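You operate a simulated robot arm through the tools that you are given. There is no shell and no other tool. Be economical: measure what you need, move in short steps, check, and stop when the job is done.

You are at the controls of a simulated two-armed robot. One attempt, no reset.

TASK
Fill the yellow mug to its line and carry it to the table.
Fine: pour from the cream jug; switch the hot tray off first; mug and cream jug ride on the tray with brass handles; carry it in both hands; hardly a drop spilt. Set down upright: cream jug, what you pick out.

Only the result counts: the job must be done as asked and must still hold three seconds after the hand-in. Knocking over, shifting, dropping, spilling or breaking anything else fails it.

THE ROBOT
Two 7-joint arms with two-finger parallel grippers on one trunk, on a base that drives. Base frame: it is fixed to the floor where the robot stands at the start and does not move with it; the origin is under the middle of the robot, x ahead of it, y to its left, z up; the surface under the hand at the start is at about z = 0.9. Lengths are in m, angles in degrees, forces in N, time in s.
The left shoulder is at the start at [0.071, 0.156, 1.105], the right one opposite. Places, roughly: cream jug (14x10x12 cm) [0.7, 0.2, 0.9]; open side of the wooden table [-1.1, -0.3, 0.8]; red button of the hot tray [0.5, 0.3, 0.9]; tray [0.6, -0.3, 0.9]; white button of the hot tray [0.5, 0.2, 0.9]. Payload 3.91 kg a hand.
Tool frame (each hand has its own): the origin (TCP) lies between the finger pads and is the grasp point; the fingertips stand 0.03 m ahead of it; z points along the fingers, y is the line along which they close. The gripper opens to 0.11 m. The fingers are 0.02 m wide and 0.01 m thick; the gripper's body (0.048 by 0.112 m) begins 0.055 m behind the TCP.
Orientation is that of the tool frame in the base frame, as a unit quaternion [x, y, z, w]. With the fingers straight down and closing along the base's y, the tool's x points along the base's -x, its y along +y and its z along -z.

THE INTERFACE
- The arms move only by the tool play_rows. It takes "left_motion", "right_motion" or both (then of equal length, played together; a hand with none holds still); each is a list that holds one entry, the list of rows, each a list of 7 numbers: the finger opening in mm, from 0 to 110, then the shift along the tool's x, y, z in units of 150 mm (1.0 is 150 mm), then the turn, a rotation vector about the tool's x, y, z in units of 60 degrees (1.0 is 60 degrees). In form: [[[hand, dx, dy, dz, rx, ry, rz], ...]]. A call has 1 to 20 rows; each row is the pose to reach, as a shift and turn from the pose commanded when the call began, along the tool's axes at that moment. A call with a number of a shift or a turn outside -1 to 1 is refused whole. Rows are played at 5 a second. More than 0.05 m and 8.6 degrees between two rows, or a gripper value outside its range, and nothing of the call is played. A pose out of reach is approached as far as the arm can. The call stops where the force on the tool passes 40 N (or 10 N more than at its start, if that is more) or the arm is blocked; 0.2 s more then pass. Each finger travels about 0.108 m/s and halts on what it meets, pressing with about 27 N; the grip force reading is that of the motor and also rises with nothing between the fingers. The clock runs only during rows and for 0.2 s after the last one: add rows that repeat a pose to give the fingers time. The reply holds the time, the measured pose of the TCP, the force on the tool along the base axes, the opening and the grip force, in the units named above and with some noise, with the torque about the TCP (base axes, N m) and any sound that the robot's microphone picked up.
- Cameras (640 x 400 px; columns grow to the right, rows downward): "scene" is now at [0.0912, -0.0769, 1.3297]; the picture's right is [-0.89, -0.46, 0.00], its down [-0.27, 0.53, -0.81] and it looks along [0.37, -0.72, -0.59] (base axes); focal length 214 px, centre (320, 200). "left" rides on the left gripper at [0.072, -0.017, -0.103] in its tool frame; the picture's right is [0.23, 0.97, 0.00], its down [-0.76, 0.18, -0.62] and it looks along [-0.61, 0.14, 0.78] (tool axes); focal length 222 px, centre (320, 200). "right" rides on the right gripper at [0.072, 0.017, -0.103] in its tool frame; the picture's right is [-0.23, 0.97, 0.00], its down [-0.76, -0.18, -0.62] and it looks along [-0.61, -0.14, 0.78] (tool axes); focal length 222 px, centre (320, 200). There is no depth. A picture from a camera that has moved, and an enlarged one, comes with that camera's place and axes in the base frame and with its lens.
- get_image(camera): a new picture of that camera. It takes no simulated time.
- move_column(by): slides the trunk up (or, below 0, down) by that many m; the arms and the scene camera ride with it, the base frame stays. It gives what a move gives, with no picture.
- base_move(legs): drives the robot by 1 to 6 legs, each [ahead, left, turn to the left] in m, m and degrees, along the robot's own axes; the way and the turn of a leg run together, so that a leg with both is an arc; at most 1.5 m and 180 degrees a leg. The arms and the cameras ride along, it lands a little off, and it stops where it bumps. It gives what a move gives.
- head_to(pan, tilt): turns the head with the scene camera to pan (to the left, within 86 degrees either way) and tilt (down, from -29 to 69), counted from straight ahead of the robot. It gives what a move gives.
- inspect(camera, box): a new picture of the part [left, top, right, bottom] of that camera's present view, enlarged. It takes no simulated time.
- job_done(): hands the job in; it is judged then, once.

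Work in short steps. Places have to be worked out from the pictures, the camera data and where the tool is seen: move nearer, look again, correct. Check each grasp and each placing, and mend what went wrong. You have 120 turns and 100 pictures in all, those below and enlarged ones among them. Open the grippers and draw the arms clear of the work before you hand the job in, unless the task says otherwise; then end with one line.

The tools are called as a command line: name --argument value ..., lists and objects as JSON in quotes. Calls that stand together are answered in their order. play_rows: Moves the arms, as the interface text tells. Its arguments: {"type":"object","properties":{"left_motion":{"type":"array"},"right_motion":{"type":"array"}},"required":[]} The other tools are called the same way: move_column (by) slides the trunk up or down; base_move (legs) drives the base; head_to (pan, tilt) turns the head that bears the scene camera; get_image (camera) takes a picture; inspect (camera, box) takes an enlarged picture of a part of a camera's view; job_done () hands the job in.

At the start:

```text
time: 0.0
left_tcp_pos: [0.5132, 0.1768, 1.3381]
left_orientation: [-0.001, 1.0, 0.0, -0.001]
left_contact_force: [0.1, -0.8, -0.3]
left_wrist_torque: [-0.04, -0.04, -0.01]
left_width: 0.1099
left_grip_force: 0.0
right_tcp_pos: [0.6595, -0.3696, 1.3418]
right_orientation: [0.0, 1.0, 0.001, 0.0]
right_contact_force: [-0.1, -0.1, 0.0]
right_wrist_torque: [-0.01, 0.0, 0.0]
right_width: 0.1098
right_grip_force: 0.0
trunk travel left (down, up): [-0.55, 0.39]
robot x, y, heading: [0.0029, 0.0022, 0.2]
head pan, tilt: [-62.8, 36.2]
```

scene: 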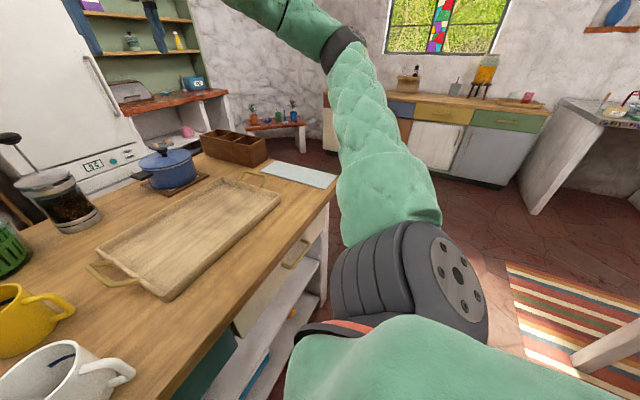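
right: 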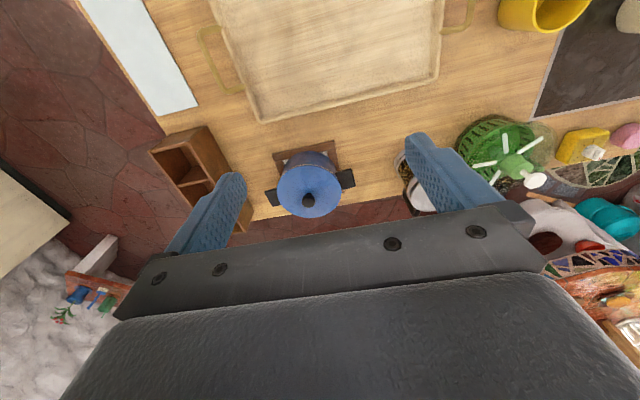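
left: 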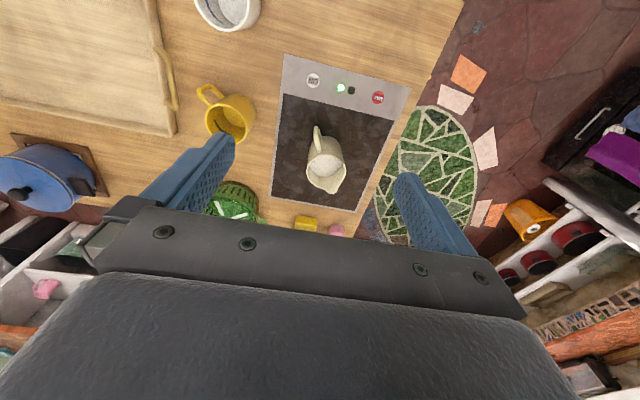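

I see the hot tray with its buttons, the jug on it, the yellow mug and the tray. I turn the head toward the hot tray and enlarge the button area in the left camera.

head_to --pan 15 --tilt 45

inspect --camera "left" --box '[180, 40, 420, 220]'

get_image --camera "scene"

```text
time: 1.5
left_tcp_pos: [0.5131, 0.1749, 1.3383]
left_orientation: [-0.001, 1.0, 0.0, 0.0]
left_contact_force: [-0.6, -0.2, -0.2]
left_wrist_torque: [0.01, 0.0, 0.0]
left_width: 0.1101
left_grip_force: 0.0
right_tcp_pos: [0.6584, -0.371, 1.342]
right_orientation: [0.001, 1.0, 0.0, 0.0]
right_contact_force: [-0.3, 1.4, 0.5]
right_wrist_torque: [0.01, 0.03, 0.01]
right_width: 0.1099
right_grip_force: 0.1
trunk travel left (down, up): [-0.55, 0.39]
robot x, y, heading: [0.0003, -0.0019, -0.2]
head pan, tilt: [15.0, 45.0]
```

```text
2.22 times, centred on (300, 130) of left
camera zoom: at [0.4403, 0.1603, 1.4422], right [-0.23, 0.97, 0.0], down [0.76, 0.18, 0.62], along [0.61, 0.14, -0.78], focal length 494 px, centre (364, 356)
```

zoom: 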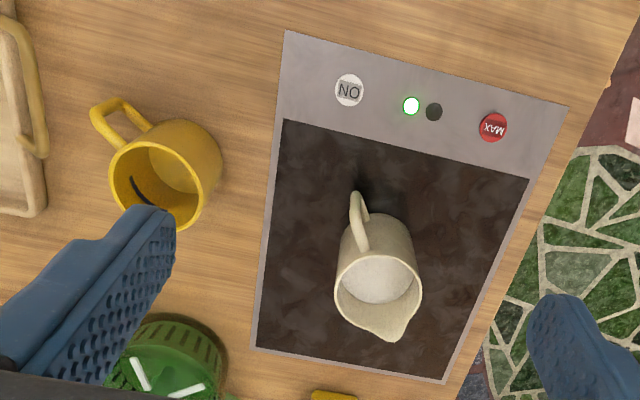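

```text
95 pictures are left
camera scene: at [0.1298, 0.0218, 1.3167], right [0.26, -0.97, 0.0], down [-0.68, -0.18, -0.71], along [0.68, 0.18, -0.71], focal length 214 px, centre (320, 200)
```

scene: 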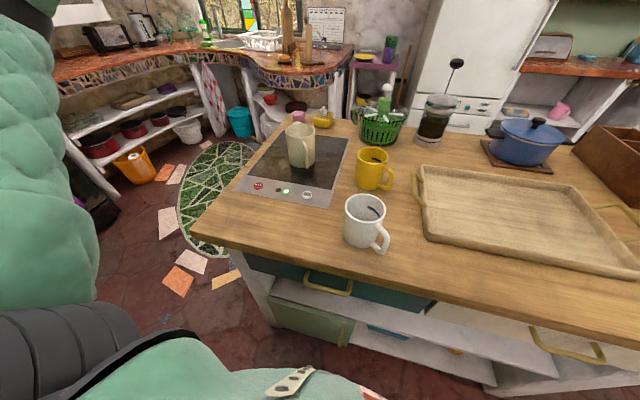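

The white button seems to read "ON" and the red "MAX", with a green lamp lit. I zoom in for details on the panel, mug and tray.

inspect --camera "scene" --box '[230, 165, 350, 240]'

inspect --camera "scene" --box '[280, 100, 440, 260]'

inspect --camera "scene" --box '[390, 140, 640, 296]'

inspect --camera "left" --box '[280, 50, 420, 130]'

```text
5.33 times, centred on (290, 202) of scene
camera zoom: at [0.1298, 0.0218, 1.3167], right [0.26, -0.97, 0.0], down [-0.68, -0.18, -0.71], along [0.68, 0.18, -0.71], focal length 1144 px, centre (480, 187)
```

zoom: 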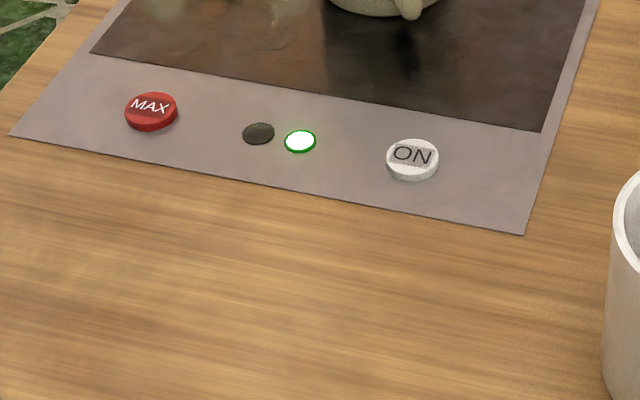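

```text
2.50 times, centred on (360, 180) of scene
camera zoom: at [0.1298, 0.0218, 1.3167], right [0.26, -0.97, 0.0], down [-0.68, -0.18, -0.71], along [0.68, 0.18, -0.71], focal length 536 px, centre (220, 250)
```

zoom: 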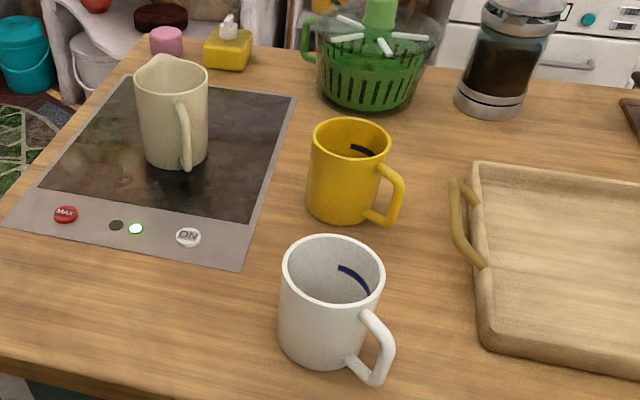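

```text
2.56 times, centred on (515, 218) of scene
camera zoom: at [0.1298, 0.0218, 1.3167], right [0.26, -0.97, 0.0], down [-0.68, -0.18, -0.71], along [0.68, 0.18, -0.71], focal length 549 px, centre (-179, 154)
```

zoom: 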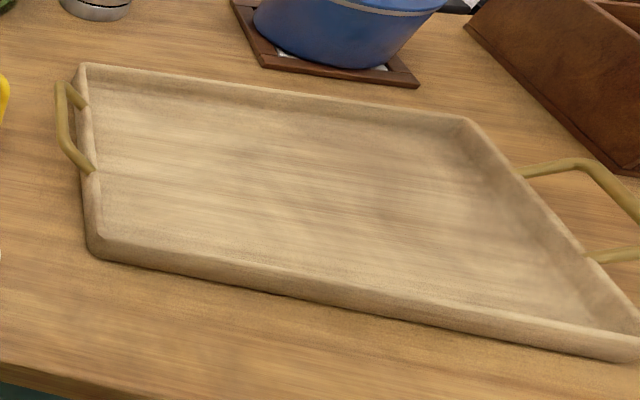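

```text
4.57 times, centred on (350, 90) of left
camera zoom: at [0.4403, 0.1603, 1.4422], right [-0.23, 0.97, 0.0], down [0.76, 0.18, 0.62], along [0.61, 0.14, -0.78], focal length 1015 px, centre (183, 703)
```

zoom: 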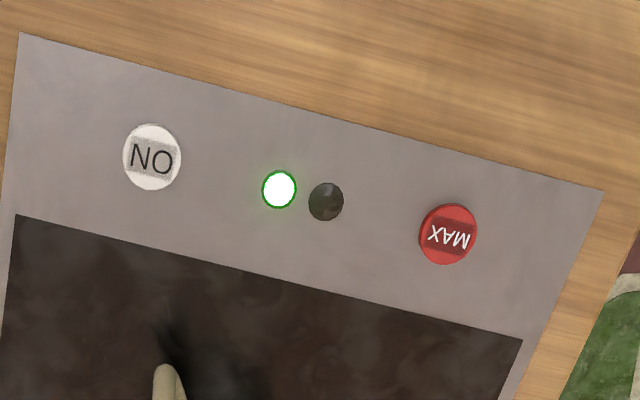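

The green lamp sits by the white "ON" button, which I place at about [0.541, 0.167, 0.90]. I lower the closed left hand over it.

play_rows --left_motion '[[[0, -0.05, -0.015, 0.3, 0, 0, 0], [0, -0.1, -0.03, 0.6, 0, 0, 0], [0, -0.15, -0.045, 0.85, 0, 0, 0], [0, -0.19, -0.053, 1.0, 0, 0, 0], [0, -0.19, -0.053, 1.0, 0, 0, 0]]]'

play_rows --left_motion '[[[0, 0, 0, 0.3, 0, 0, 0], [0, 0, 0, 0.6, 0, 0, 0], [0, 0, 0, 0.9, 0, 0, 0], [0, 0, 0, 1.0, 0, 0, 0], [0, 0, 0, 1.0, 0, 0, 0]]]'

get_image --camera "left"

```text
time: 2.7
left_tcp_pos: [0.5428, 0.1671, 1.1888]
left_orientation: [0.0, 1.0, 0.0, 0.0]
left_contact_force: [-0.8, 0.8, 0.0]
left_wrist_torque: [-0.01, 0.0, -0.01]
left_width: 0.0001
left_grip_force: 26.9
right_tcp_pos: [0.6583, -0.3711, 1.3427]
right_orientation: [0.0, 1.0, 0.0, 0.001]
right_contact_force: [0.2, 0.1, -0.1]
right_wrist_torque: [0.0, -0.01, -0.02]
right_width: 0.1099
right_grip_force: 0.1
trunk travel left (down, up): [-0.55, 0.39]
robot x, y, heading: [0.0046, -0.0013, -0.1]
head pan, tilt: [15.0, 45.0]
```

```text
time: 3.9
left_tcp_pos: [0.5419, 0.1675, 1.0379]
left_orientation: [-0.001, 1.0, 0.0, 0.0]
left_contact_force: [-0.2, 0.1, -0.6]
left_wrist_torque: [-0.02, -0.03, 0.0]
left_width: 0.0002
left_grip_force: 27.6
right_tcp_pos: [0.6589, -0.3704, 1.3422]
right_orientation: [0.001, 1.0, 0.001, 0.0]
right_contact_force: [0.1, 0.8, -0.1]
right_wrist_torque: [0.04, -0.03, 0.0]
right_width: 0.1099
right_grip_force: 0.1
trunk travel left (down, up): [-0.55, 0.39]
robot x, y, heading: [-0.001, 0.0003, 0.2]
head pan, tilt: [15.0, 45.0]
```

```text
90 pictures are left
camera left: at [0.469, 0.1521, 1.1413], right [-0.23, 0.97, 0.0], down [0.76, 0.18, 0.62], along [0.61, 0.14, -0.78], focal length 222 px, centre (320, 200)
```

left: 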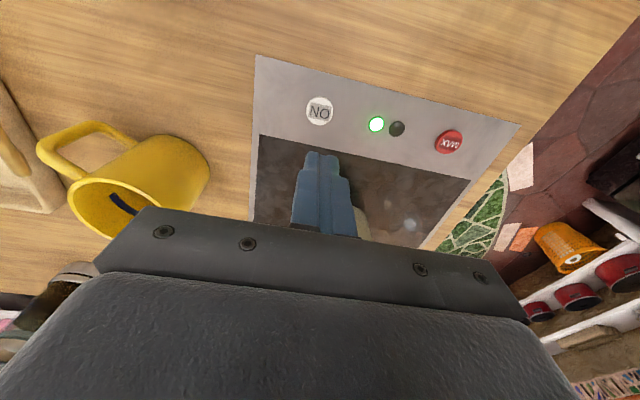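

The button lies at [0.540, 0.168], right under the fingertips. I go down in finer steps to press it.

play_rows --left_motion '[[[0, 0.0, 0, 0.3, 0, 0, 0], [0, 0.0, 0, 0.55, 0, 0, 0], [0, 0.0, 0, 0.63, 0, 0, 0], [0, 0, 0, 0.66, 0, 0, 0], [0, 0, 0, 0.68, 0, 0, 0], [0, 0, 0, 0.7, 0, 0, 0], [0, 0, 0, 0.72, 0, 0, 0]]]'

get_image --camera "left"

inspect --camera "scene" --box '[230, 165, 350, 240]'

```text
time: 5.5
left_tcp_pos: [0.5412, 0.1675, 0.931]
left_orientation: [-0.002, 1.0, 0.0, 0.0]
left_contact_force: [-0.5, 4.0, 9.8]
left_wrist_torque: [0.1, 0.04, 0.01]
left_width: 0.0003
left_grip_force: 27.2
right_tcp_pos: [0.6597, -0.3708, 1.3424]
right_orientation: [0.0, 1.0, 0.0, 0.0]
right_contact_force: [0.0, 0.3, -0.5]
right_wrist_torque: [0.03, -0.01, -0.02]
right_width: 0.1103
right_grip_force: 0.0
trunk travel left (down, up): [-0.55, 0.39]
robot x, y, heading: [0.0007, -0.0017, -0.1]
head pan, tilt: [15.0, 45.0]
heard: click
```

```text
89 pictures are left
camera left: at [0.4679, 0.1524, 1.0348], right [-0.23, 0.97, 0.0], down [0.76, 0.18, 0.62], along [0.61, 0.14, -0.78], focal length 222 px, centre (320, 200)
```

left: 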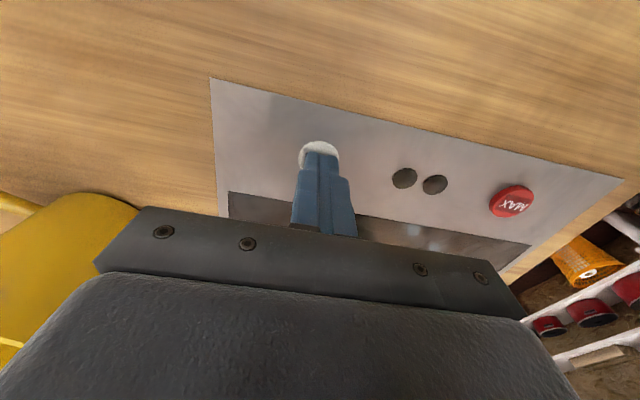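

```text
5.33 times, centred on (290, 202) of scene
camera zoom: at [0.1293, 0.022, 1.317], right [0.26, -0.97, 0.0], down [-0.68, -0.18, -0.71], along [0.68, 0.18, -0.71], focal length 1144 px, centre (480, 187)
```

zoom: 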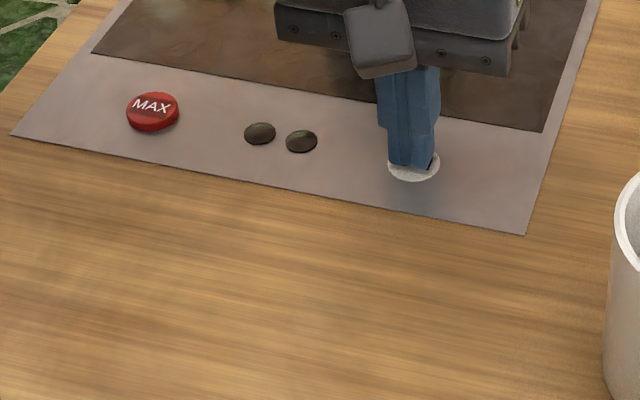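

The lamps went out after the click: the hot tray is off. I lift the left hand away to the left and bring the right hand toward the yellow mug, which I'll first set empty on the tray.

play_rows --left_motion '[[[0, 0, 0, -0.25, 0, 0, 0], [0, 0, 0, -0.5, 0, 0, 0], [0, 0, 0, -0.75, 0, 0, 0], [0, 0, 0, -1.0, 0, 0, 0], [0, 0, 0, -1.0, 0, 0, 0]]]' --right_motion '[[[110, 0, 0.25, 0, 0, 0, 0], [110, 0, 0.5, 0, 0, 0, 0], [110, 0, 0.75, 0, 0, 0, 0], [110, 0, 1.0, 0, 0, 0, 0], [110, 0, 1.0, 0, 0, 0, 0]]]'

play_rows --left_motion '[[[60, 0, 0.2, -0.2, 0, 0, 0], [60, 0, 0.4, -0.4, 0, 0, 0], [60, 0, 0.6, -0.6, 0, 0, 0], [60, 0, 0.8, -0.8, 0, 0, 0], [60, 0, 1.0, -1.0, 0, 0, 0], [60, 0, 1.0, -1.0, 0, 0, 0]]]' --right_motion '[[[60, 0.06, 0.2, 0.2, 0, 0, 0], [60, 0.12, 0.4, 0.4, 0, 0, 0], [60, 0.18, 0.6, 0.6, 0, 0, 0], [60, 0.24, 0.8, 0.8, 0, 0, 0], [60, 0.3, 1.0, 1.0, 0, 0, 0], [60, 0.3, 1.0, 1.0, 0, 0, 0]]]'

get_image --camera "right"

get_image --camera "scene"

```text
time: 6.7
left_tcp_pos: [0.5408, 0.1681, 1.0833]
left_orientation: [-0.001, 1.0, 0.0, 0.0]
left_contact_force: [-0.4, 0.5, 0.3]
left_wrist_torque: [0.01, 0.02, -0.01]
left_width: 0.0
left_grip_force: 27.1
right_tcp_pos: [0.6588, -0.2223, 1.3408]
right_orientation: [0.0, 1.0, 0.001, 0.0]
right_contact_force: [0.7, -0.9, 1.2]
right_wrist_torque: [0.01, 0.01, 0.02]
right_width: 0.1101
right_grip_force: 0.1
trunk travel left (down, up): [-0.55, 0.39]
robot x, y, heading: [0.0018, 0.0038, -0.0]
head pan, tilt: [15.0, 45.0]
```

```text
time: 8.1
left_tcp_pos: [0.5415, 0.3185, 1.2305]
left_orientation: [-0.001, 1.0, 0.0, 0.0]
left_contact_force: [0.2, -0.5, 0.1]
left_wrist_torque: [0.0, -0.02, -0.01]
left_width: 0.0601
left_grip_force: 0.2
right_tcp_pos: [0.6146, -0.0705, 1.1916]
right_orientation: [0.001, 1.0, 0.002, -0.001]
right_contact_force: [-0.3, -0.2, -0.4]
right_wrist_torque: [0.01, 0.0, -0.02]
right_width: 0.0598
right_grip_force: 0.1
trunk travel left (down, up): [-0.55, 0.39]
robot x, y, heading: [-0.0012, -0.0002, 0.2]
head pan, tilt: [15.0, 45.0]
```

```text
87 pictures are left
camera right: at [0.5421, -0.0544, 1.2951], right [0.23, 0.97, 0.0], down [0.76, -0.18, 0.62], along [0.61, -0.14, -0.78], focal length 222 px, centre (320, 200)
```

right: 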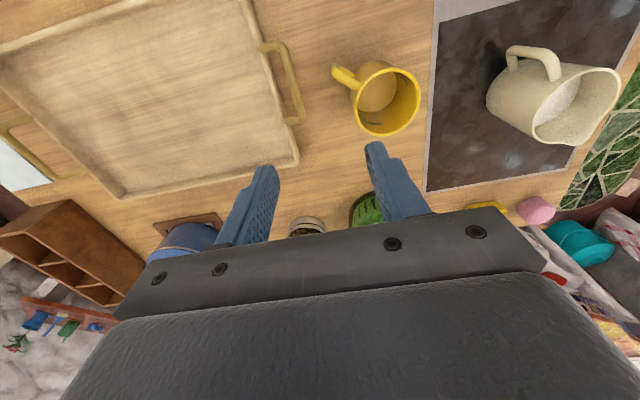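

```text
86 pictures are left
camera scene: at [0.1301, 0.0212, 1.3166], right [0.26, -0.97, 0.0], down [-0.68, -0.18, -0.71], along [0.68, 0.18, -0.71], focal length 214 px, centre (320, 200)
```

scene: 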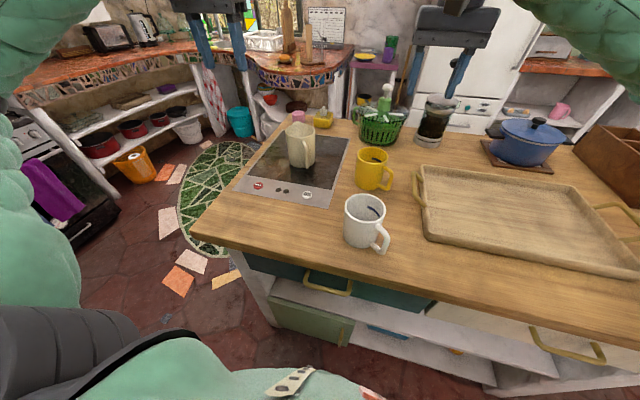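

From two views the mug's rim centre is near [0.645, 0.012, 0.98], radius about 0.043. I move above its left wall with the fingers opened 40 mm.

play_rows --right_motion '[[[40, -0.05, 0.2, 0, 0, 0, 0], [40, -0.1, 0.45, 0, 0, 0, 0], [40, -0.15, 0.65, 0.1, 0, 0, 0], [40, -0.2, 0.823, 0.3, 0, 0, 0], [40, -0.2, 0.823, 0.6, 0, 0, 0], [40, -0.2, 0.823, 0.85, 0, 0, 0], [40, -0.2, 0.823, 0.85, 0, 0, 0]]]'

get_image --camera "right"

inspect --camera "scene" --box '[310, 80, 450, 210]'

```text
time: 9.7
left_tcp_pos: [0.5429, 0.3194, 1.2305]
left_orientation: [-0.001, 1.0, 0.0, 0.001]
left_contact_force: [-0.5, -0.4, -0.2]
left_wrist_torque: [-0.01, 0.03, 0.0]
left_width: 0.0601
left_grip_force: 0.1
right_tcp_pos: [0.6431, 0.0514, 1.0637]
right_orientation: [0.0, 1.0, 0.0, 0.0]
right_contact_force: [-0.7, 1.4, -0.7]
right_wrist_torque: [-0.02, 0.02, -0.01]
right_width: 0.04
right_grip_force: 0.0
trunk travel left (down, up): [-0.55, 0.39]
robot x, y, heading: [-0.0016, -0.0003, 0.1]
head pan, tilt: [15.0, 45.0]
```

```text
85 pictures are left
camera right: at [0.5712, 0.0683, 1.1683], right [0.23, 0.97, 0.0], down [0.76, -0.18, 0.62], along [0.61, -0.14, -0.78], focal length 222 px, centre (320, 200)
```

right: 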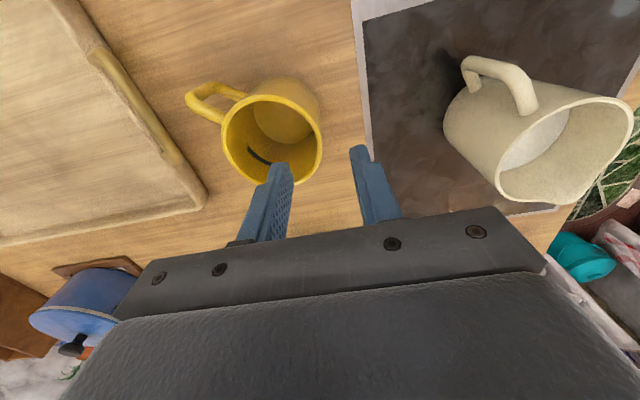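

```text
3.08 times, centred on (380, 145) of scene
camera zoom: at [0.1295, 0.0221, 1.3167], right [0.26, -0.97, 0.0], down [-0.68, -0.18, -0.71], along [0.68, 0.18, -0.71], focal length 660 px, centre (135, 369)
```

zoom: 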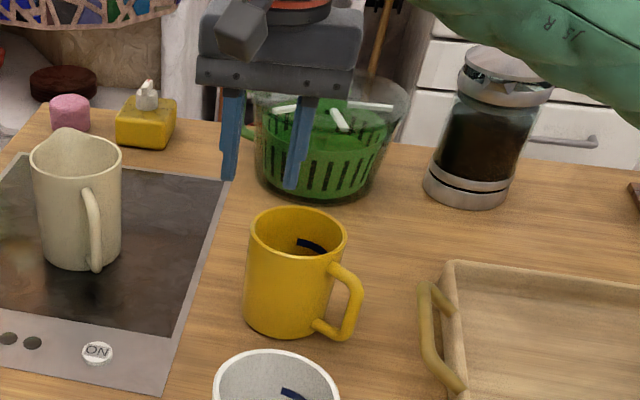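

The mug's centre is now [0.639, 0.009], so its left wall is right between the fingers. I descend and close on the wall.

play_rows --right_motion '[[[40, 0.02, 0, 0.25, 0, 0, 0], [40, 0.02, 0, 0.45, 0, 0, 0], [40, 0.02, 0, 0.6, 0, 0, 0], [40, 0.02, 0, 0.66, 0, 0, 0], [0, 0.02, 0, 0.66, 0, 0, 0], [0, 0.02, 0, 0.66, 0, 0, 0], [0, 0.02, 0, 0.66, 0, 0, 0]]]'

inspect --camera "scene" --box '[310, 80, 450, 210]'

```text
time: 11.3
left_tcp_pos: [0.5409, 0.3177, 1.2307]
left_orientation: [-0.001, 1.0, 0.0, 0.001]
left_contact_force: [0.8, -0.1, 0.0]
left_wrist_torque: [0.01, 0.01, 0.0]
left_width: 0.0598
left_grip_force: 0.1
right_tcp_pos: [0.6404, 0.0537, 0.9671]
right_orientation: [0.0, 1.0, 0.0, 0.0]
right_contact_force: [1.5, -3.9, 13.1]
right_wrist_torque: [-1.29, -0.06, 0.04]
right_width: 0.0078
right_grip_force: 27.0
trunk travel left (down, up): [-0.55, 0.39]
robot x, y, heading: [-0.0013, -0.0002, 0.1]
head pan, tilt: [15.0, 45.0]
```

```text
3.08 times, centred on (380, 145) of scene
camera zoom: at [0.1291, 0.0218, 1.3169], right [0.26, -0.97, 0.0], down [-0.68, -0.18, -0.71], along [0.68, 0.18, -0.71], focal length 660 px, centre (135, 369)
```

zoom: 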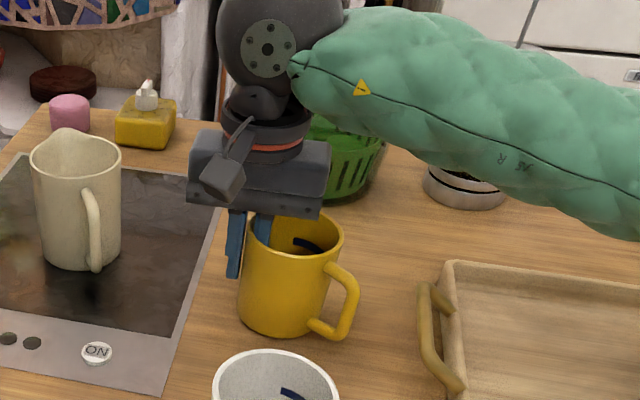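

The wall is gripped (7.8 mm). I lift the mug and check.

play_rows --right_motion '[[[0, 0, 0, -0.1, 0, 0, 0], [0, 0, 0, -0.35, 0, 0, 0], [0, 0, 0, -0.65, 0, 0, 0], [0, 0, 0, -0.9, 0, 0, 0], [0, 0, 0, -0.9, 0, 0, 0]]]'

get_image --camera "scene"

get_image --camera "right"

```text
time: 12.5
left_tcp_pos: [0.542, 0.3198, 1.2304]
left_orientation: [-0.001, 1.0, 0.0, -0.001]
left_contact_force: [0.1, 0.4, -0.2]
left_wrist_torque: [-0.01, 0.02, 0.03]
left_width: 0.06
left_grip_force: 0.1
right_tcp_pos: [0.6417, 0.052, 1.1008]
right_orientation: [0.0, 1.0, -0.001, 0.0]
right_contact_force: [0.1, -0.3, -1.2]
right_wrist_torque: [0.13, 0.0, 0.02]
right_width: 0.008
right_grip_force: 26.7
trunk travel left (down, up): [-0.55, 0.39]
robot x, y, heading: [0.0001, -0.0007, -0.0]
head pan, tilt: [15.0, 45.0]
```

```text
82 pictures are left
camera scene: at [0.1306, 0.022, 1.3166], right [0.26, -0.97, 0.0], down [-0.68, -0.18, -0.71], along [0.68, 0.18, -0.71], focal length 214 px, centre (320, 200)
```

scene: 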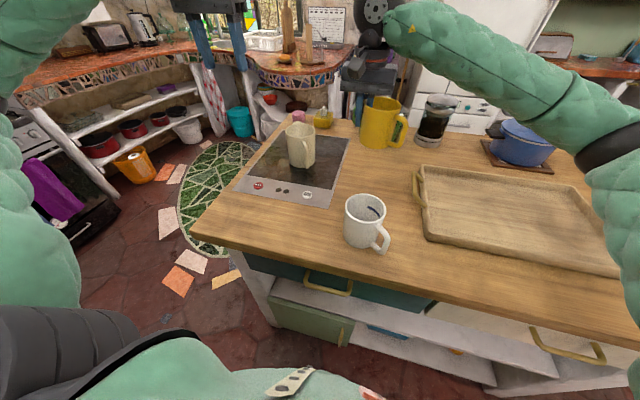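

```text
81 pictures are left
camera right: at [0.5697, 0.0689, 1.204], right [0.23, 0.97, 0.0], down [0.76, -0.18, 0.62], along [0.61, -0.14, -0.78], focal length 222 px, centre (320, 200)
```

right: 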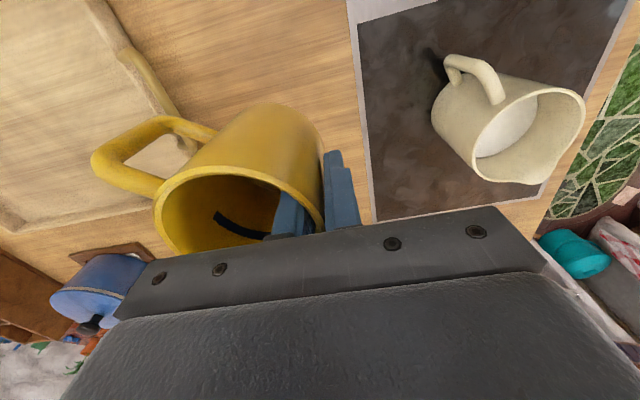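

The mug hangs level in the right hand. I carry it over the tray toward [0.603, -0.43].

play_rows --right_motion '[[[0, 0, -0.25, 0, 0, 0, 0], [0, 0, -0.5, 0, 0, 0, 0], [0, 0, -0.75, 0, 0, 0, 0], [0, 0, -1.0, 0, 0, 0, 0]]]'

play_rows --right_motion '[[[0, 0.08, -0.25, 0, 0, 0, 0], [0, 0.16, -0.5, 0, 0, 0, 0], [0, 0.22, -0.75, 0, 0, 0, 0], [0, 0.26, -1.0, 0, 0, 0, 0]]]'

play_rows --right_motion '[[[0, 0, -0.25, 0, 0, 0, 0], [0, 0, -0.5, 0.1, 0, 0, 0], [0, 0, -0.75, 0.2, 0, 0, 0], [0, 0, -0.93, 0.3, 0, 0, 0], [0, 0, -0.93, 0.3, 0, 0, 0]]]'

head_to --pan -25 --tilt 45

get_image --camera "scene"

get_image --camera "right"

```text
time: 13.5
left_tcp_pos: [0.5408, 0.318, 1.2297]
left_orientation: [-0.001, 1.0, 0.0, 0.001]
left_contact_force: [-0.5, 0.2, -0.4]
left_wrist_torque: [-0.02, -0.03, -0.03]
left_width: 0.0598
left_grip_force: 0.1
right_tcp_pos: [0.6411, -0.0963, 1.1004]
right_orientation: [0.0, 1.0, 0.0, 0.0]
right_contact_force: [0.5, -0.3, -2.3]
right_wrist_torque: [0.11, -0.03, -0.05]
right_width: 0.0079
right_grip_force: 27.4
trunk travel left (down, up): [-0.55, 0.39]
robot x, y, heading: [0.0047, -0.0013, -0.0]
head pan, tilt: [15.0, 45.0]
```

```text
time: 14.5
left_tcp_pos: [0.5399, 0.3181, 1.2316]
left_orientation: [-0.001, 1.0, 0.0, 0.0]
left_contact_force: [0.4, -0.2, -0.1]
left_wrist_torque: [-0.01, -0.01, -0.03]
left_width: 0.0598
left_grip_force: 0.0
right_tcp_pos: [0.6009, -0.2484, 1.1013]
right_orientation: [-0.001, 1.0, 0.001, 0.0]
right_contact_force: [-0.6, 0.3, -3.1]
right_wrist_torque: [0.11, -0.01, -0.02]
right_width: 0.008
right_grip_force: 26.7
trunk travel left (down, up): [-0.55, 0.39]
robot x, y, heading: [0.0015, -0.0013, 0.1]
head pan, tilt: [15.0, 45.0]
```

```text
time: 15.7
left_tcp_pos: [0.5408, 0.3203, 1.2295]
left_orientation: [-0.001, 1.0, -0.001, 0.0]
left_contact_force: [0.0, 0.0, -0.1]
left_wrist_torque: [-0.04, -0.01, -0.01]
left_width: 0.0595
left_grip_force: 0.1
right_tcp_pos: [0.6013, -0.3888, 1.0551]
right_orientation: [0.0, 1.0, 0.0, 0.0]
right_contact_force: [-1.0, 0.2, -3.2]
right_wrist_torque: [0.13, 0.01, -0.03]
right_width: 0.0077
right_grip_force: 26.9
trunk travel left (down, up): [-0.55, 0.39]
robot x, y, heading: [-0.0001, 0.0031, 0.2]
head pan, tilt: [15.0, 45.0]
```

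```text
time: 16.8
left_tcp_pos: [0.5419, 0.3181, 1.2309]
left_orientation: [-0.001, 1.0, 0.0, 0.001]
left_contact_force: [0.6, -0.1, 0.1]
left_wrist_torque: [0.01, -0.01, 0.02]
left_width: 0.0598
left_grip_force: 0.0
right_tcp_pos: [0.6015, -0.3881, 1.0539]
right_orientation: [0.0, 1.0, 0.0, 0.001]
right_contact_force: [0.5, 0.2, -2.0]
right_wrist_torque: [0.13, -0.03, 0.0]
right_width: 0.0081
right_grip_force: 27.0
trunk travel left (down, up): [-0.55, 0.39]
robot x, y, heading: [-0.0004, 0.0013, -0.0]
head pan, tilt: [-25.0, 45.0]
```

```text
80 pictures are left
camera scene: at [0.125, -0.0336, 1.3167], right [-0.42, -0.91, 0.0], down [-0.64, 0.3, -0.71], along [0.64, -0.3, -0.71], focal length 214 px, centre (320, 200)
```

scene: 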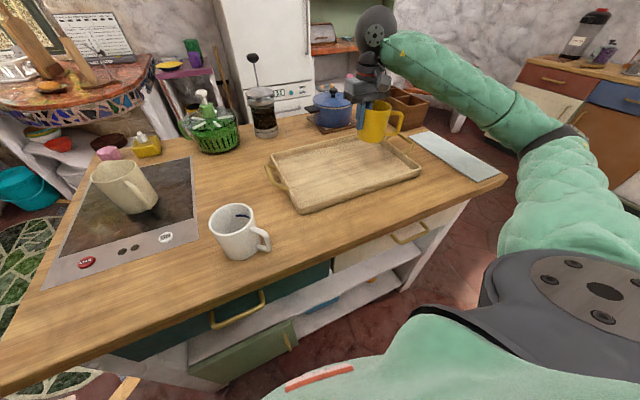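

```text
79 pictures are left
camera right: at [0.5291, -0.3714, 1.1591], right [0.23, 0.97, 0.0], down [0.76, -0.18, 0.62], along [0.61, -0.14, -0.78], focal length 222 px, centre (320, 200)
```

right: 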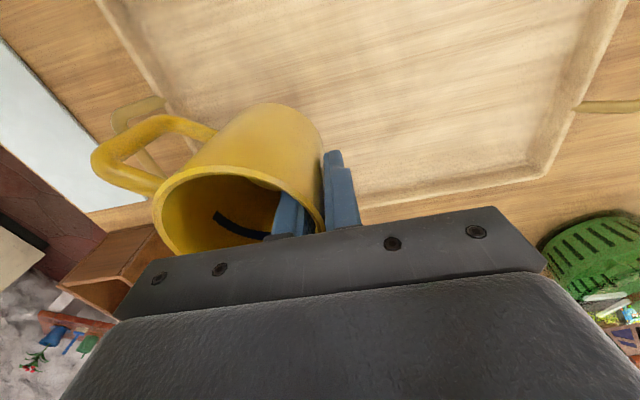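

The mug is over the tray; I shift it 2 cm inward so its handle stays clear of the rim and lower it near the tray floor.

play_rows --right_motion '[[[0, 0, 0.13, 0.2, 0, 0, 0], [0, 0, 0.13, 0.4, 0, 0, 0], [0, 0, 0.13, 0.46, 0, 0, 0], [0, 0, 0.13, 0.48, 0, 0, 0], [0, 0, 0.13, 0.5, 0, 0, 0], [0, 0, 0.13, 0.5, 0, 0, 0]]]'

inspect --camera "scene" --box '[260, 70, 440, 220]'

```text
time: 18.2
left_tcp_pos: [0.5412, 0.3185, 1.23]
left_orientation: [-0.001, 1.0, 0.0, 0.001]
left_contact_force: [-0.1, 0.9, -0.6]
left_wrist_torque: [0.0, -0.03, -0.03]
left_width: 0.0598
left_grip_force: 0.1
right_tcp_pos: [0.6026, -0.3682, 0.9808]
right_orientation: [0.0, 1.0, 0.0, 0.0]
right_contact_force: [0.3, -0.2, -2.7]
right_wrist_torque: [0.11, -0.03, -0.02]
right_width: 0.0081
right_grip_force: 26.7
trunk travel left (down, up): [-0.55, 0.39]
robot x, y, heading: [0.0005, 0.0002, -0.2]
head pan, tilt: [-25.0, 45.0]
```

```text
2.67 times, centred on (350, 145) of scene
camera zoom: at [0.125, -0.0336, 1.3167], right [-0.42, -0.91, 0.0], down [-0.64, 0.3, -0.71], along [0.64, -0.3, -0.71], focal length 572 px, centre (240, 347)
```

zoom: 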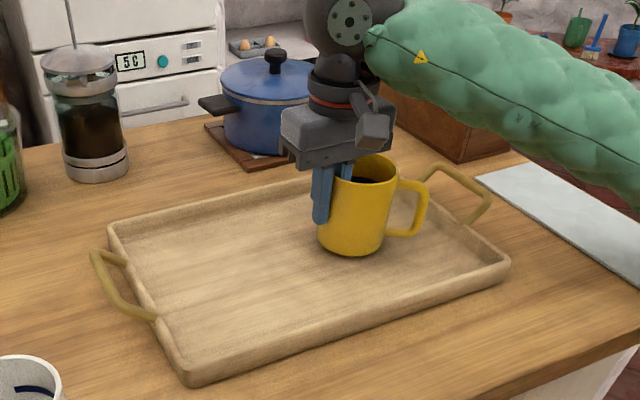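

Nearly down and well inside the tray. I lower in small steps until the load changes.

play_rows --right_motion '[[[0, 0, 0, 0.015, 0, 0, 0], [0, 0, 0, 0.03, 0, 0, 0], [0, 0, 0, 0.03, 0, 0, 0]]]'

play_rows --right_motion '[[[0, 0, 0, 0.01, 0, 0, 0], [0, 0, 0, 0.02, 0, 0, 0], [0, 0, 0, 0.02, 0, 0, 0]]]'

```text
time: 19.0
left_tcp_pos: [0.5422, 0.3195, 1.2299]
left_orientation: [-0.001, 1.0, 0.0, 0.0]
left_contact_force: [-0.5, 0.6, -0.4]
left_wrist_torque: [0.0, -0.02, 0.01]
left_width: 0.0603
left_grip_force: 0.0
right_tcp_pos: [0.6022, -0.3675, 0.9759]
right_orientation: [0.0, 1.0, 0.001, 0.0]
right_contact_force: [0.4, -0.6, -2.9]
right_wrist_torque: [0.15, 0.02, 0.0]
right_width: 0.0079
right_grip_force: 27.1
trunk travel left (down, up): [-0.55, 0.39]
robot x, y, heading: [-0.0009, 0.002, -0.2]
head pan, tilt: [-25.0, 45.0]
```

```text
time: 19.8
left_tcp_pos: [0.5415, 0.3193, 1.2302]
left_orientation: [-0.002, 1.0, 0.0, 0.0]
left_contact_force: [-0.2, -0.2, 0.4]
left_wrist_torque: [0.0, 0.01, -0.06]
left_width: 0.0599
left_grip_force: 0.1
right_tcp_pos: [0.6026, -0.3675, 0.9739]
right_orientation: [0.0, 1.0, 0.0, 0.0]
right_contact_force: [0.0, 0.4, 1.7]
right_wrist_torque: [-0.19, -0.07, 0.04]
right_width: 0.0077
right_grip_force: 27.4
trunk travel left (down, up): [-0.55, 0.39]
robot x, y, heading: [-0.0011, 0.001, -0.0]
head pan, tilt: [-25.0, 45.0]
```

Contact with the tray floor is felt. I open the fingers a little, rise, and then retract the right hand to its side.

play_rows --right_motion '[[[20, 0, 0, 0, 0, 0, 0], [34, 0, 0, 0, 0, 0, 0], [34, 0, 0, 0, 0, 0, 0], [34, 0, 0, -0.15, 0, 0, 0], [34, 0, 0, -0.4, 0, 0, 0], [34, 0, 0, -0.7, 0, 0, 0], [34, 0, 0, -1.0, 0, 0, 0], [34, 0, 0, -1.0, 0, 0, 0]]]'

get_image --camera "right"

inspect --camera "scene" --box '[50, 120, 290, 280]'

```text
time: 21.6
left_tcp_pos: [0.5412, 0.3184, 1.231]
left_orientation: [0.0, 1.0, 0.0, 0.0]
left_contact_force: [0.0, 0.0, 0.0]
left_wrist_torque: [0.0, 0.02, 0.0]
left_width: 0.0599
left_grip_force: 0.0
right_tcp_pos: [0.6037, -0.3671, 1.1232]
right_orientation: [0.0, 1.0, 0.0, -0.001]
right_contact_force: [-0.2, 0.3, 0.9]
right_wrist_torque: [0.03, 0.04, 0.0]
right_width: 0.0341
right_grip_force: 0.1
trunk travel left (down, up): [-0.55, 0.39]
robot x, y, heading: [0.0013, 0.004, 0.2]
head pan, tilt: [-25.0, 45.0]
```

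```text
77 pictures are left
camera right: at [0.5301, -0.3519, 1.2265], right [0.23, 0.97, 0.0], down [0.76, -0.18, 0.62], along [0.61, -0.14, -0.78], focal length 222 px, centre (320, 200)
```

right: 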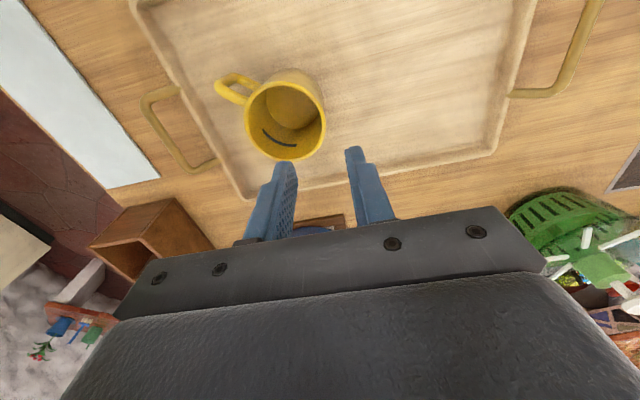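

```text
2.50 times, centred on (170, 200) of scene
camera zoom: at [0.1252, -0.0342, 1.3166], right [-0.42, -0.91, 0.0], down [-0.64, 0.3, -0.71], along [0.64, -0.3, -0.71], focal length 536 px, centre (695, 200)
```

zoom: 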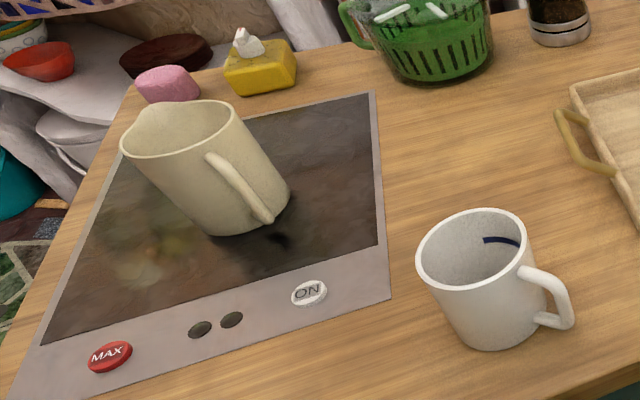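

The mug stands at about [0.600, -0.406] on the tray. Now I turn the left hand to come at the jug's handle from the robot's side, pitched down 45° and headed 30° left.

play_rows --left_motion '[[[60, -0.012, -0.11, 0.12, 0, 0, -0.1], [60, -0.024, -0.22, 0.23, 0, 0, -0.2], [60, -0.036, -0.33, 0.35, 0, 0, -0.3], [60, -0.048, -0.44, 0.46, 0, 0, -0.4], [60, -0.06, -0.55, 0.58, 0, 0, -0.5], [60, -0.06, -0.55, 0.58, 0, 0, -0.5]]]'

play_rows --left_motion '[[[60, 0.036, -0.085, 0.1, 0, -0.125, 0], [60, 0.072, -0.17, 0.2, 0, -0.25, 0], [60, 0.108, -0.254, 0.29, 0, -0.375, 0], [60, 0.144, -0.338, 0.39, 0, -0.5, 0], [60, 0.18, -0.42, 0.49, 0, -0.625, 0], [60, 0.216, -0.507, 0.587, 0, -0.75, 0], [60, 0.216, -0.507, 0.587, 0, -0.75, 0]]]'

get_image --camera "left"

head_to --pan 0 --tilt 50

get_image --camera "scene"

```text
time: 23.0
left_tcp_pos: [0.5501, 0.2342, 1.1427]
left_orientation: [-0.26, 0.966, -0.001, 0.001]
left_contact_force: [0.1, -0.3, -0.4]
left_wrist_torque: [-0.01, -0.01, 0.01]
left_width: 0.06
left_grip_force: 0.1
right_tcp_pos: [0.6011, -0.3686, 1.1241]
right_orientation: [-0.001, 1.0, 0.0, 0.0]
right_contact_force: [-0.2, -0.8, 0.6]
right_wrist_torque: [0.04, 0.03, -0.03]
right_width: 0.0341
right_grip_force: 0.2
trunk travel left (down, up): [-0.55, 0.39]
robot x, y, heading: [0.0008, -0.0017, 0.1]
head pan, tilt: [-25.0, 45.0]
```

```text
time: 24.6
left_tcp_pos: [0.5602, 0.1542, 1.0548]
left_orientation: [-0.239, 0.892, 0.099, 0.37]
left_contact_force: [-0.4, 0.0, 0.5]
left_wrist_torque: [0.02, -0.04, -0.01]
left_width: 0.0599
left_grip_force: 0.0
right_tcp_pos: [0.6023, -0.3673, 1.123]
right_orientation: [-0.001, 1.0, -0.001, 0.0]
right_contact_force: [-0.4, 0.0, 0.6]
right_wrist_torque: [0.01, 0.02, 0.01]
right_width: 0.0338
right_grip_force: 0.1
trunk travel left (down, up): [-0.55, 0.39]
robot x, y, heading: [0.0045, 0.0029, -0.1]
head pan, tilt: [-25.0, 45.0]
```

```text
75 pictures are left
camera left: at [0.4608, 0.079, 1.0771], right [-0.63, 0.76, -0.16], down [-0.01, 0.2, 0.98], along [0.78, 0.61, -0.12], focal length 222 px, centre (320, 200)
```

left: 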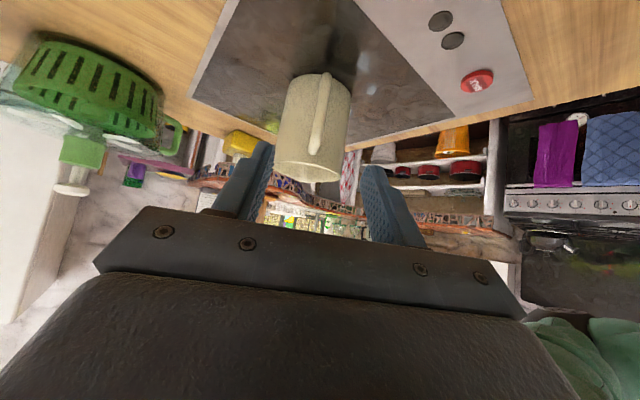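

```text
time: 25.5
left_tcp_pos: [0.5588, 0.1548, 1.0552]
left_orientation: [-0.239, 0.892, 0.099, 0.37]
left_contact_force: [-0.1, 0.5, -1.6]
left_wrist_torque: [0.0, 0.0, -0.03]
left_width: 0.06
left_grip_force: 0.1
right_tcp_pos: [0.603, -0.3676, 1.1233]
right_orientation: [0.0, 1.0, 0.001, 0.0]
right_contact_force: [-0.5, 0.1, -0.7]
right_wrist_torque: [0.06, 0.01, 0.01]
right_width: 0.0341
right_grip_force: 0.0
trunk travel left (down, up): [-0.55, 0.39]
robot x, y, heading: [-0.0006, -0.0029, -0.1]
head pan, tilt: [0.0, 50.0]
```

```text
74 pictures are left
camera scene: at [0.1283, 0.0008, 1.3098], right [0.0, -1.0, 0.0], down [-0.77, 0.0, -0.64], along [0.64, 0.0, -0.77], focal length 214 px, centre (320, 200)
```

scene: 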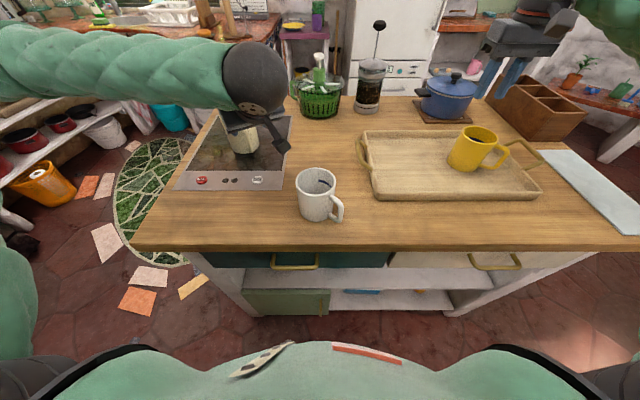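

The handle (z ≈ 0.935–1.005) lies dead ahead along the tool axis, near [0.633, 0.197, 0.97]. I advance 7 cm along the tool and check.

play_rows --left_motion '[[[60, 0, 0, 0.2, 0, 0, 0], [60, 0, 0, 0.4, 0, 0, 0], [60, 0, 0, 0.467, 0, 0, 0], [60, 0, 0, 0.467, 0, 0, 0]]]'

get_image --camera "left"

inspect --camera "scene" --box '[170, 80, 330, 200]'

```text
time: 26.5
left_tcp_pos: [0.6046, 0.1786, 1.0065]
left_orientation: [-0.24, 0.892, 0.099, 0.369]
left_contact_force: [-0.1, -0.6, 0.6]
left_wrist_torque: [0.01, 0.01, 0.03]
left_width: 0.0599
left_grip_force: 0.0
right_tcp_pos: [0.602, -0.3684, 1.1226]
right_orientation: [0.0, 1.0, 0.0, -0.001]
right_contact_force: [-0.4, 0.7, 1.1]
right_wrist_torque: [0.02, -0.01, 0.03]
right_width: 0.0341
right_grip_force: 0.1
trunk travel left (down, up): [-0.55, 0.39]
robot x, y, heading: [0.0007, -0.0003, 0.1]
head pan, tilt: [0.0, 50.0]
```

```text
73 pictures are left
camera left: at [0.5041, 0.1029, 1.0283], right [-0.63, 0.76, -0.16], down [0.0, 0.2, 0.98], along [0.78, 0.61, -0.12], focal length 222 px, centre (320, 200)
```

left: 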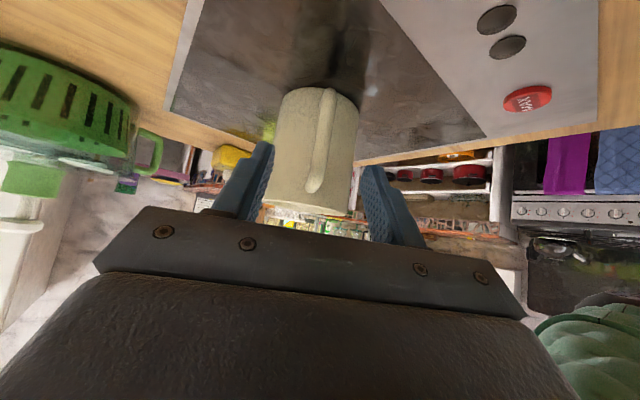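

```text
3.33 times, centred on (250, 140) of scene
camera zoom: at [0.1282, 0.0007, 1.3098], right [0.0, -1.0, 0.0], down [-0.77, 0.0, -0.64], along [0.64, 0.0, -0.77], focal length 715 px, centre (553, 400)
```

zoom: 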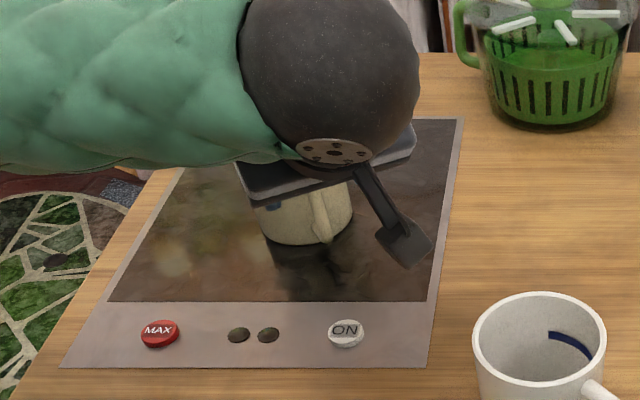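

The handle remains centred between the fingers. I advance another 4.5 cm.

play_rows --left_motion '[[[60, 0, 0, 0.1, 0, 0, 0], [60, 0, 0, 0.2, 0, 0, 0], [60, 0, 0, 0.3, 0, 0, 0], [60, 0, 0, 0.3, 0, 0, 0]]]'

get_image --camera "left"

inspect --camera "scene" --box '[170, 80, 330, 200]'

```text
time: 27.5
left_tcp_pos: [0.6305, 0.1936, 0.975]
left_orientation: [-0.24, 0.892, 0.099, 0.37]
left_contact_force: [-0.1, -0.3, 1.0]
left_wrist_torque: [0.0, 0.0, 0.05]
left_width: 0.0597
left_grip_force: 0.0
right_tcp_pos: [0.6016, -0.3691, 1.1231]
right_orientation: [-0.001, 1.0, 0.0, 0.0]
right_contact_force: [0.1, 0.3, -1.4]
right_wrist_torque: [0.0, 0.01, 0.01]
right_width: 0.0339
right_grip_force: 0.0
trunk travel left (down, up): [-0.55, 0.39]
robot x, y, heading: [-0.0001, -0.0, -0.1]
head pan, tilt: [0.0, 50.0]
```

```text
71 pictures are left
camera left: at [0.5313, 0.1187, 0.9963], right [-0.63, 0.76, -0.16], down [0.0, 0.2, 0.98], along [0.78, 0.61, -0.12], focal length 222 px, centre (320, 200)
```

left: 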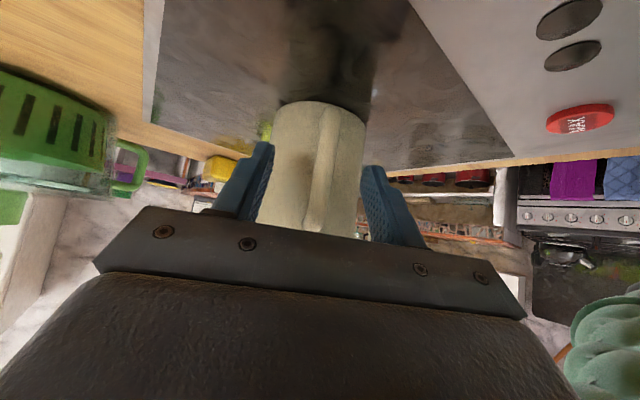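

```text
3.33 times, centred on (250, 140) of scene
camera zoom: at [0.128, 0.0004, 1.3098], right [0.0, -1.0, 0.0], down [-0.77, 0.0, -0.64], along [0.64, 0.0, -0.77], focal length 715 px, centre (553, 400)
```

zoom: 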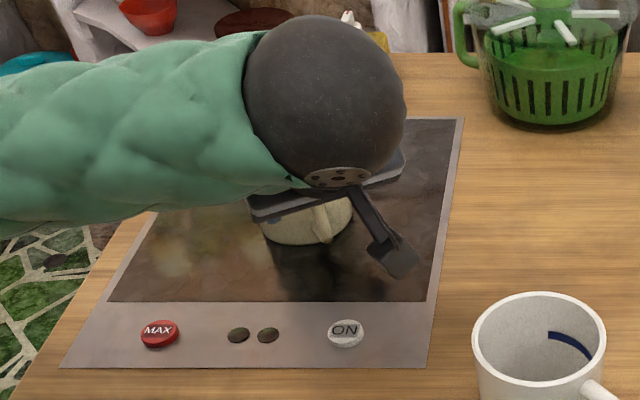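

The handle seems to be between the pads now. I close gently to test the grip.

play_rows --left_motion '[[[40, 0, 0, 0, 0, 0, 0], [20, 0, 0, 0, 0, 0, 0], [0, 0, 0, 0, 0, 0, 0], [0, 0, 0, 0, 0, 0, 0], [0, 0, 0, 0, 0, 0, 0]]]'

get_image --camera "left"

```text
time: 28.7
left_tcp_pos: [0.6306, 0.1954, 0.9739]
left_orientation: [-0.24, 0.892, 0.099, 0.369]
left_contact_force: [-0.6, -1.1, 0.2]
left_wrist_torque: [-0.04, 0.06, 0.0]
left_width: 0.0112
left_grip_force: 27.2
right_tcp_pos: [0.602, -0.3671, 1.1229]
right_orientation: [-0.001, 1.0, 0.0, 0.0]
right_contact_force: [0.9, -0.4, -0.3]
right_wrist_torque: [-0.03, 0.0, -0.01]
right_width: 0.034
right_grip_force: 0.0
trunk travel left (down, up): [-0.55, 0.39]
robot x, y, heading: [-0.0005, -0.0012, -0.0]
head pan, tilt: [0.0, 50.0]
```

```text
69 pictures are left
camera left: at [0.5314, 0.1189, 0.9963], right [-0.63, 0.76, -0.16], down [0.0, 0.2, 0.98], along [0.78, 0.61, -0.12], focal length 222 px, centre (320, 200)
```

left: 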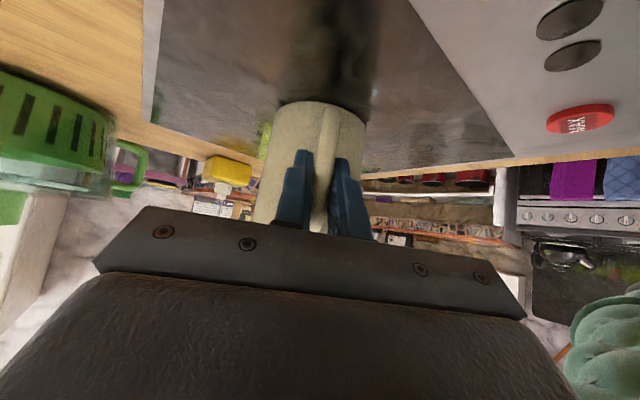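

Gripped at 11 mm. I'd like the bar deeper between the pads, so I reopen a bit and advance in small steps while watching the force.

play_rows --left_motion '[[[30, 0, 0, 0, 0, 0, 0], [30, 0, 0, 0.02, 0, 0, 0], [30, 0, 0, 0.04, 0, 0, 0], [30, 0, 0, 0.04, 0, 0, 0]]]'

play_rows --left_motion '[[[30, 0, 0, 0.015, 0, 0, 0], [30, 0, 0, 0.03, 0, 0, 0], [30, 0, 0, 0.03, 0, 0, 0]]]'

inspect --camera "left" --box '[240, 80, 400, 240]'

```text
time: 29.7
left_tcp_pos: [0.6343, 0.1975, 0.97]
left_orientation: [-0.24, 0.892, 0.099, 0.37]
left_contact_force: [-0.2, 0.2, 0.0]
left_wrist_torque: [0.02, 0.01, -0.01]
left_width: 0.0302
left_grip_force: 0.0
right_tcp_pos: [0.6025, -0.3687, 1.1228]
right_orientation: [0.001, 1.0, 0.0, 0.001]
right_contact_force: [0.1, 0.3, -0.6]
right_wrist_torque: [0.03, -0.03, 0.03]
right_width: 0.0338
right_grip_force: 0.0
trunk travel left (down, up): [-0.55, 0.39]
robot x, y, heading: [-0.0039, -0.0007, -0.1]
head pan, tilt: [0.0, 50.0]
```

```text
time: 30.5
left_tcp_pos: [0.6363, 0.1973, 0.9663]
left_orientation: [-0.24, 0.892, 0.099, 0.369]
left_contact_force: [-1.7, 0.2, 0.3]
left_wrist_torque: [0.02, 0.04, 0.03]
left_width: 0.0301
left_grip_force: 0.3
right_tcp_pos: [0.6024, -0.3684, 1.1233]
right_orientation: [0.001, 1.0, 0.0, 0.0]
right_contact_force: [0.4, -0.9, -0.5]
right_wrist_torque: [0.01, 0.01, 0.01]
right_width: 0.0342
right_grip_force: 0.0
trunk travel left (down, up): [-0.55, 0.39]
robot x, y, heading: [0.0031, -0.0035, 0.1]
head pan, tilt: [0.0, 50.0]
```

```text
2.50 times, centred on (320, 160) of left
camera zoom: at [0.5374, 0.1224, 0.9887], right [-0.63, 0.76, -0.16], down [0.0, 0.2, 0.98], along [0.78, 0.61, -0.12], focal length 555 px, centre (320, 300)
```

zoom: 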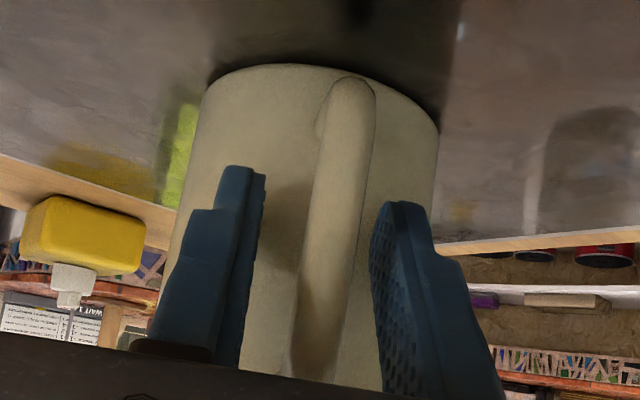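

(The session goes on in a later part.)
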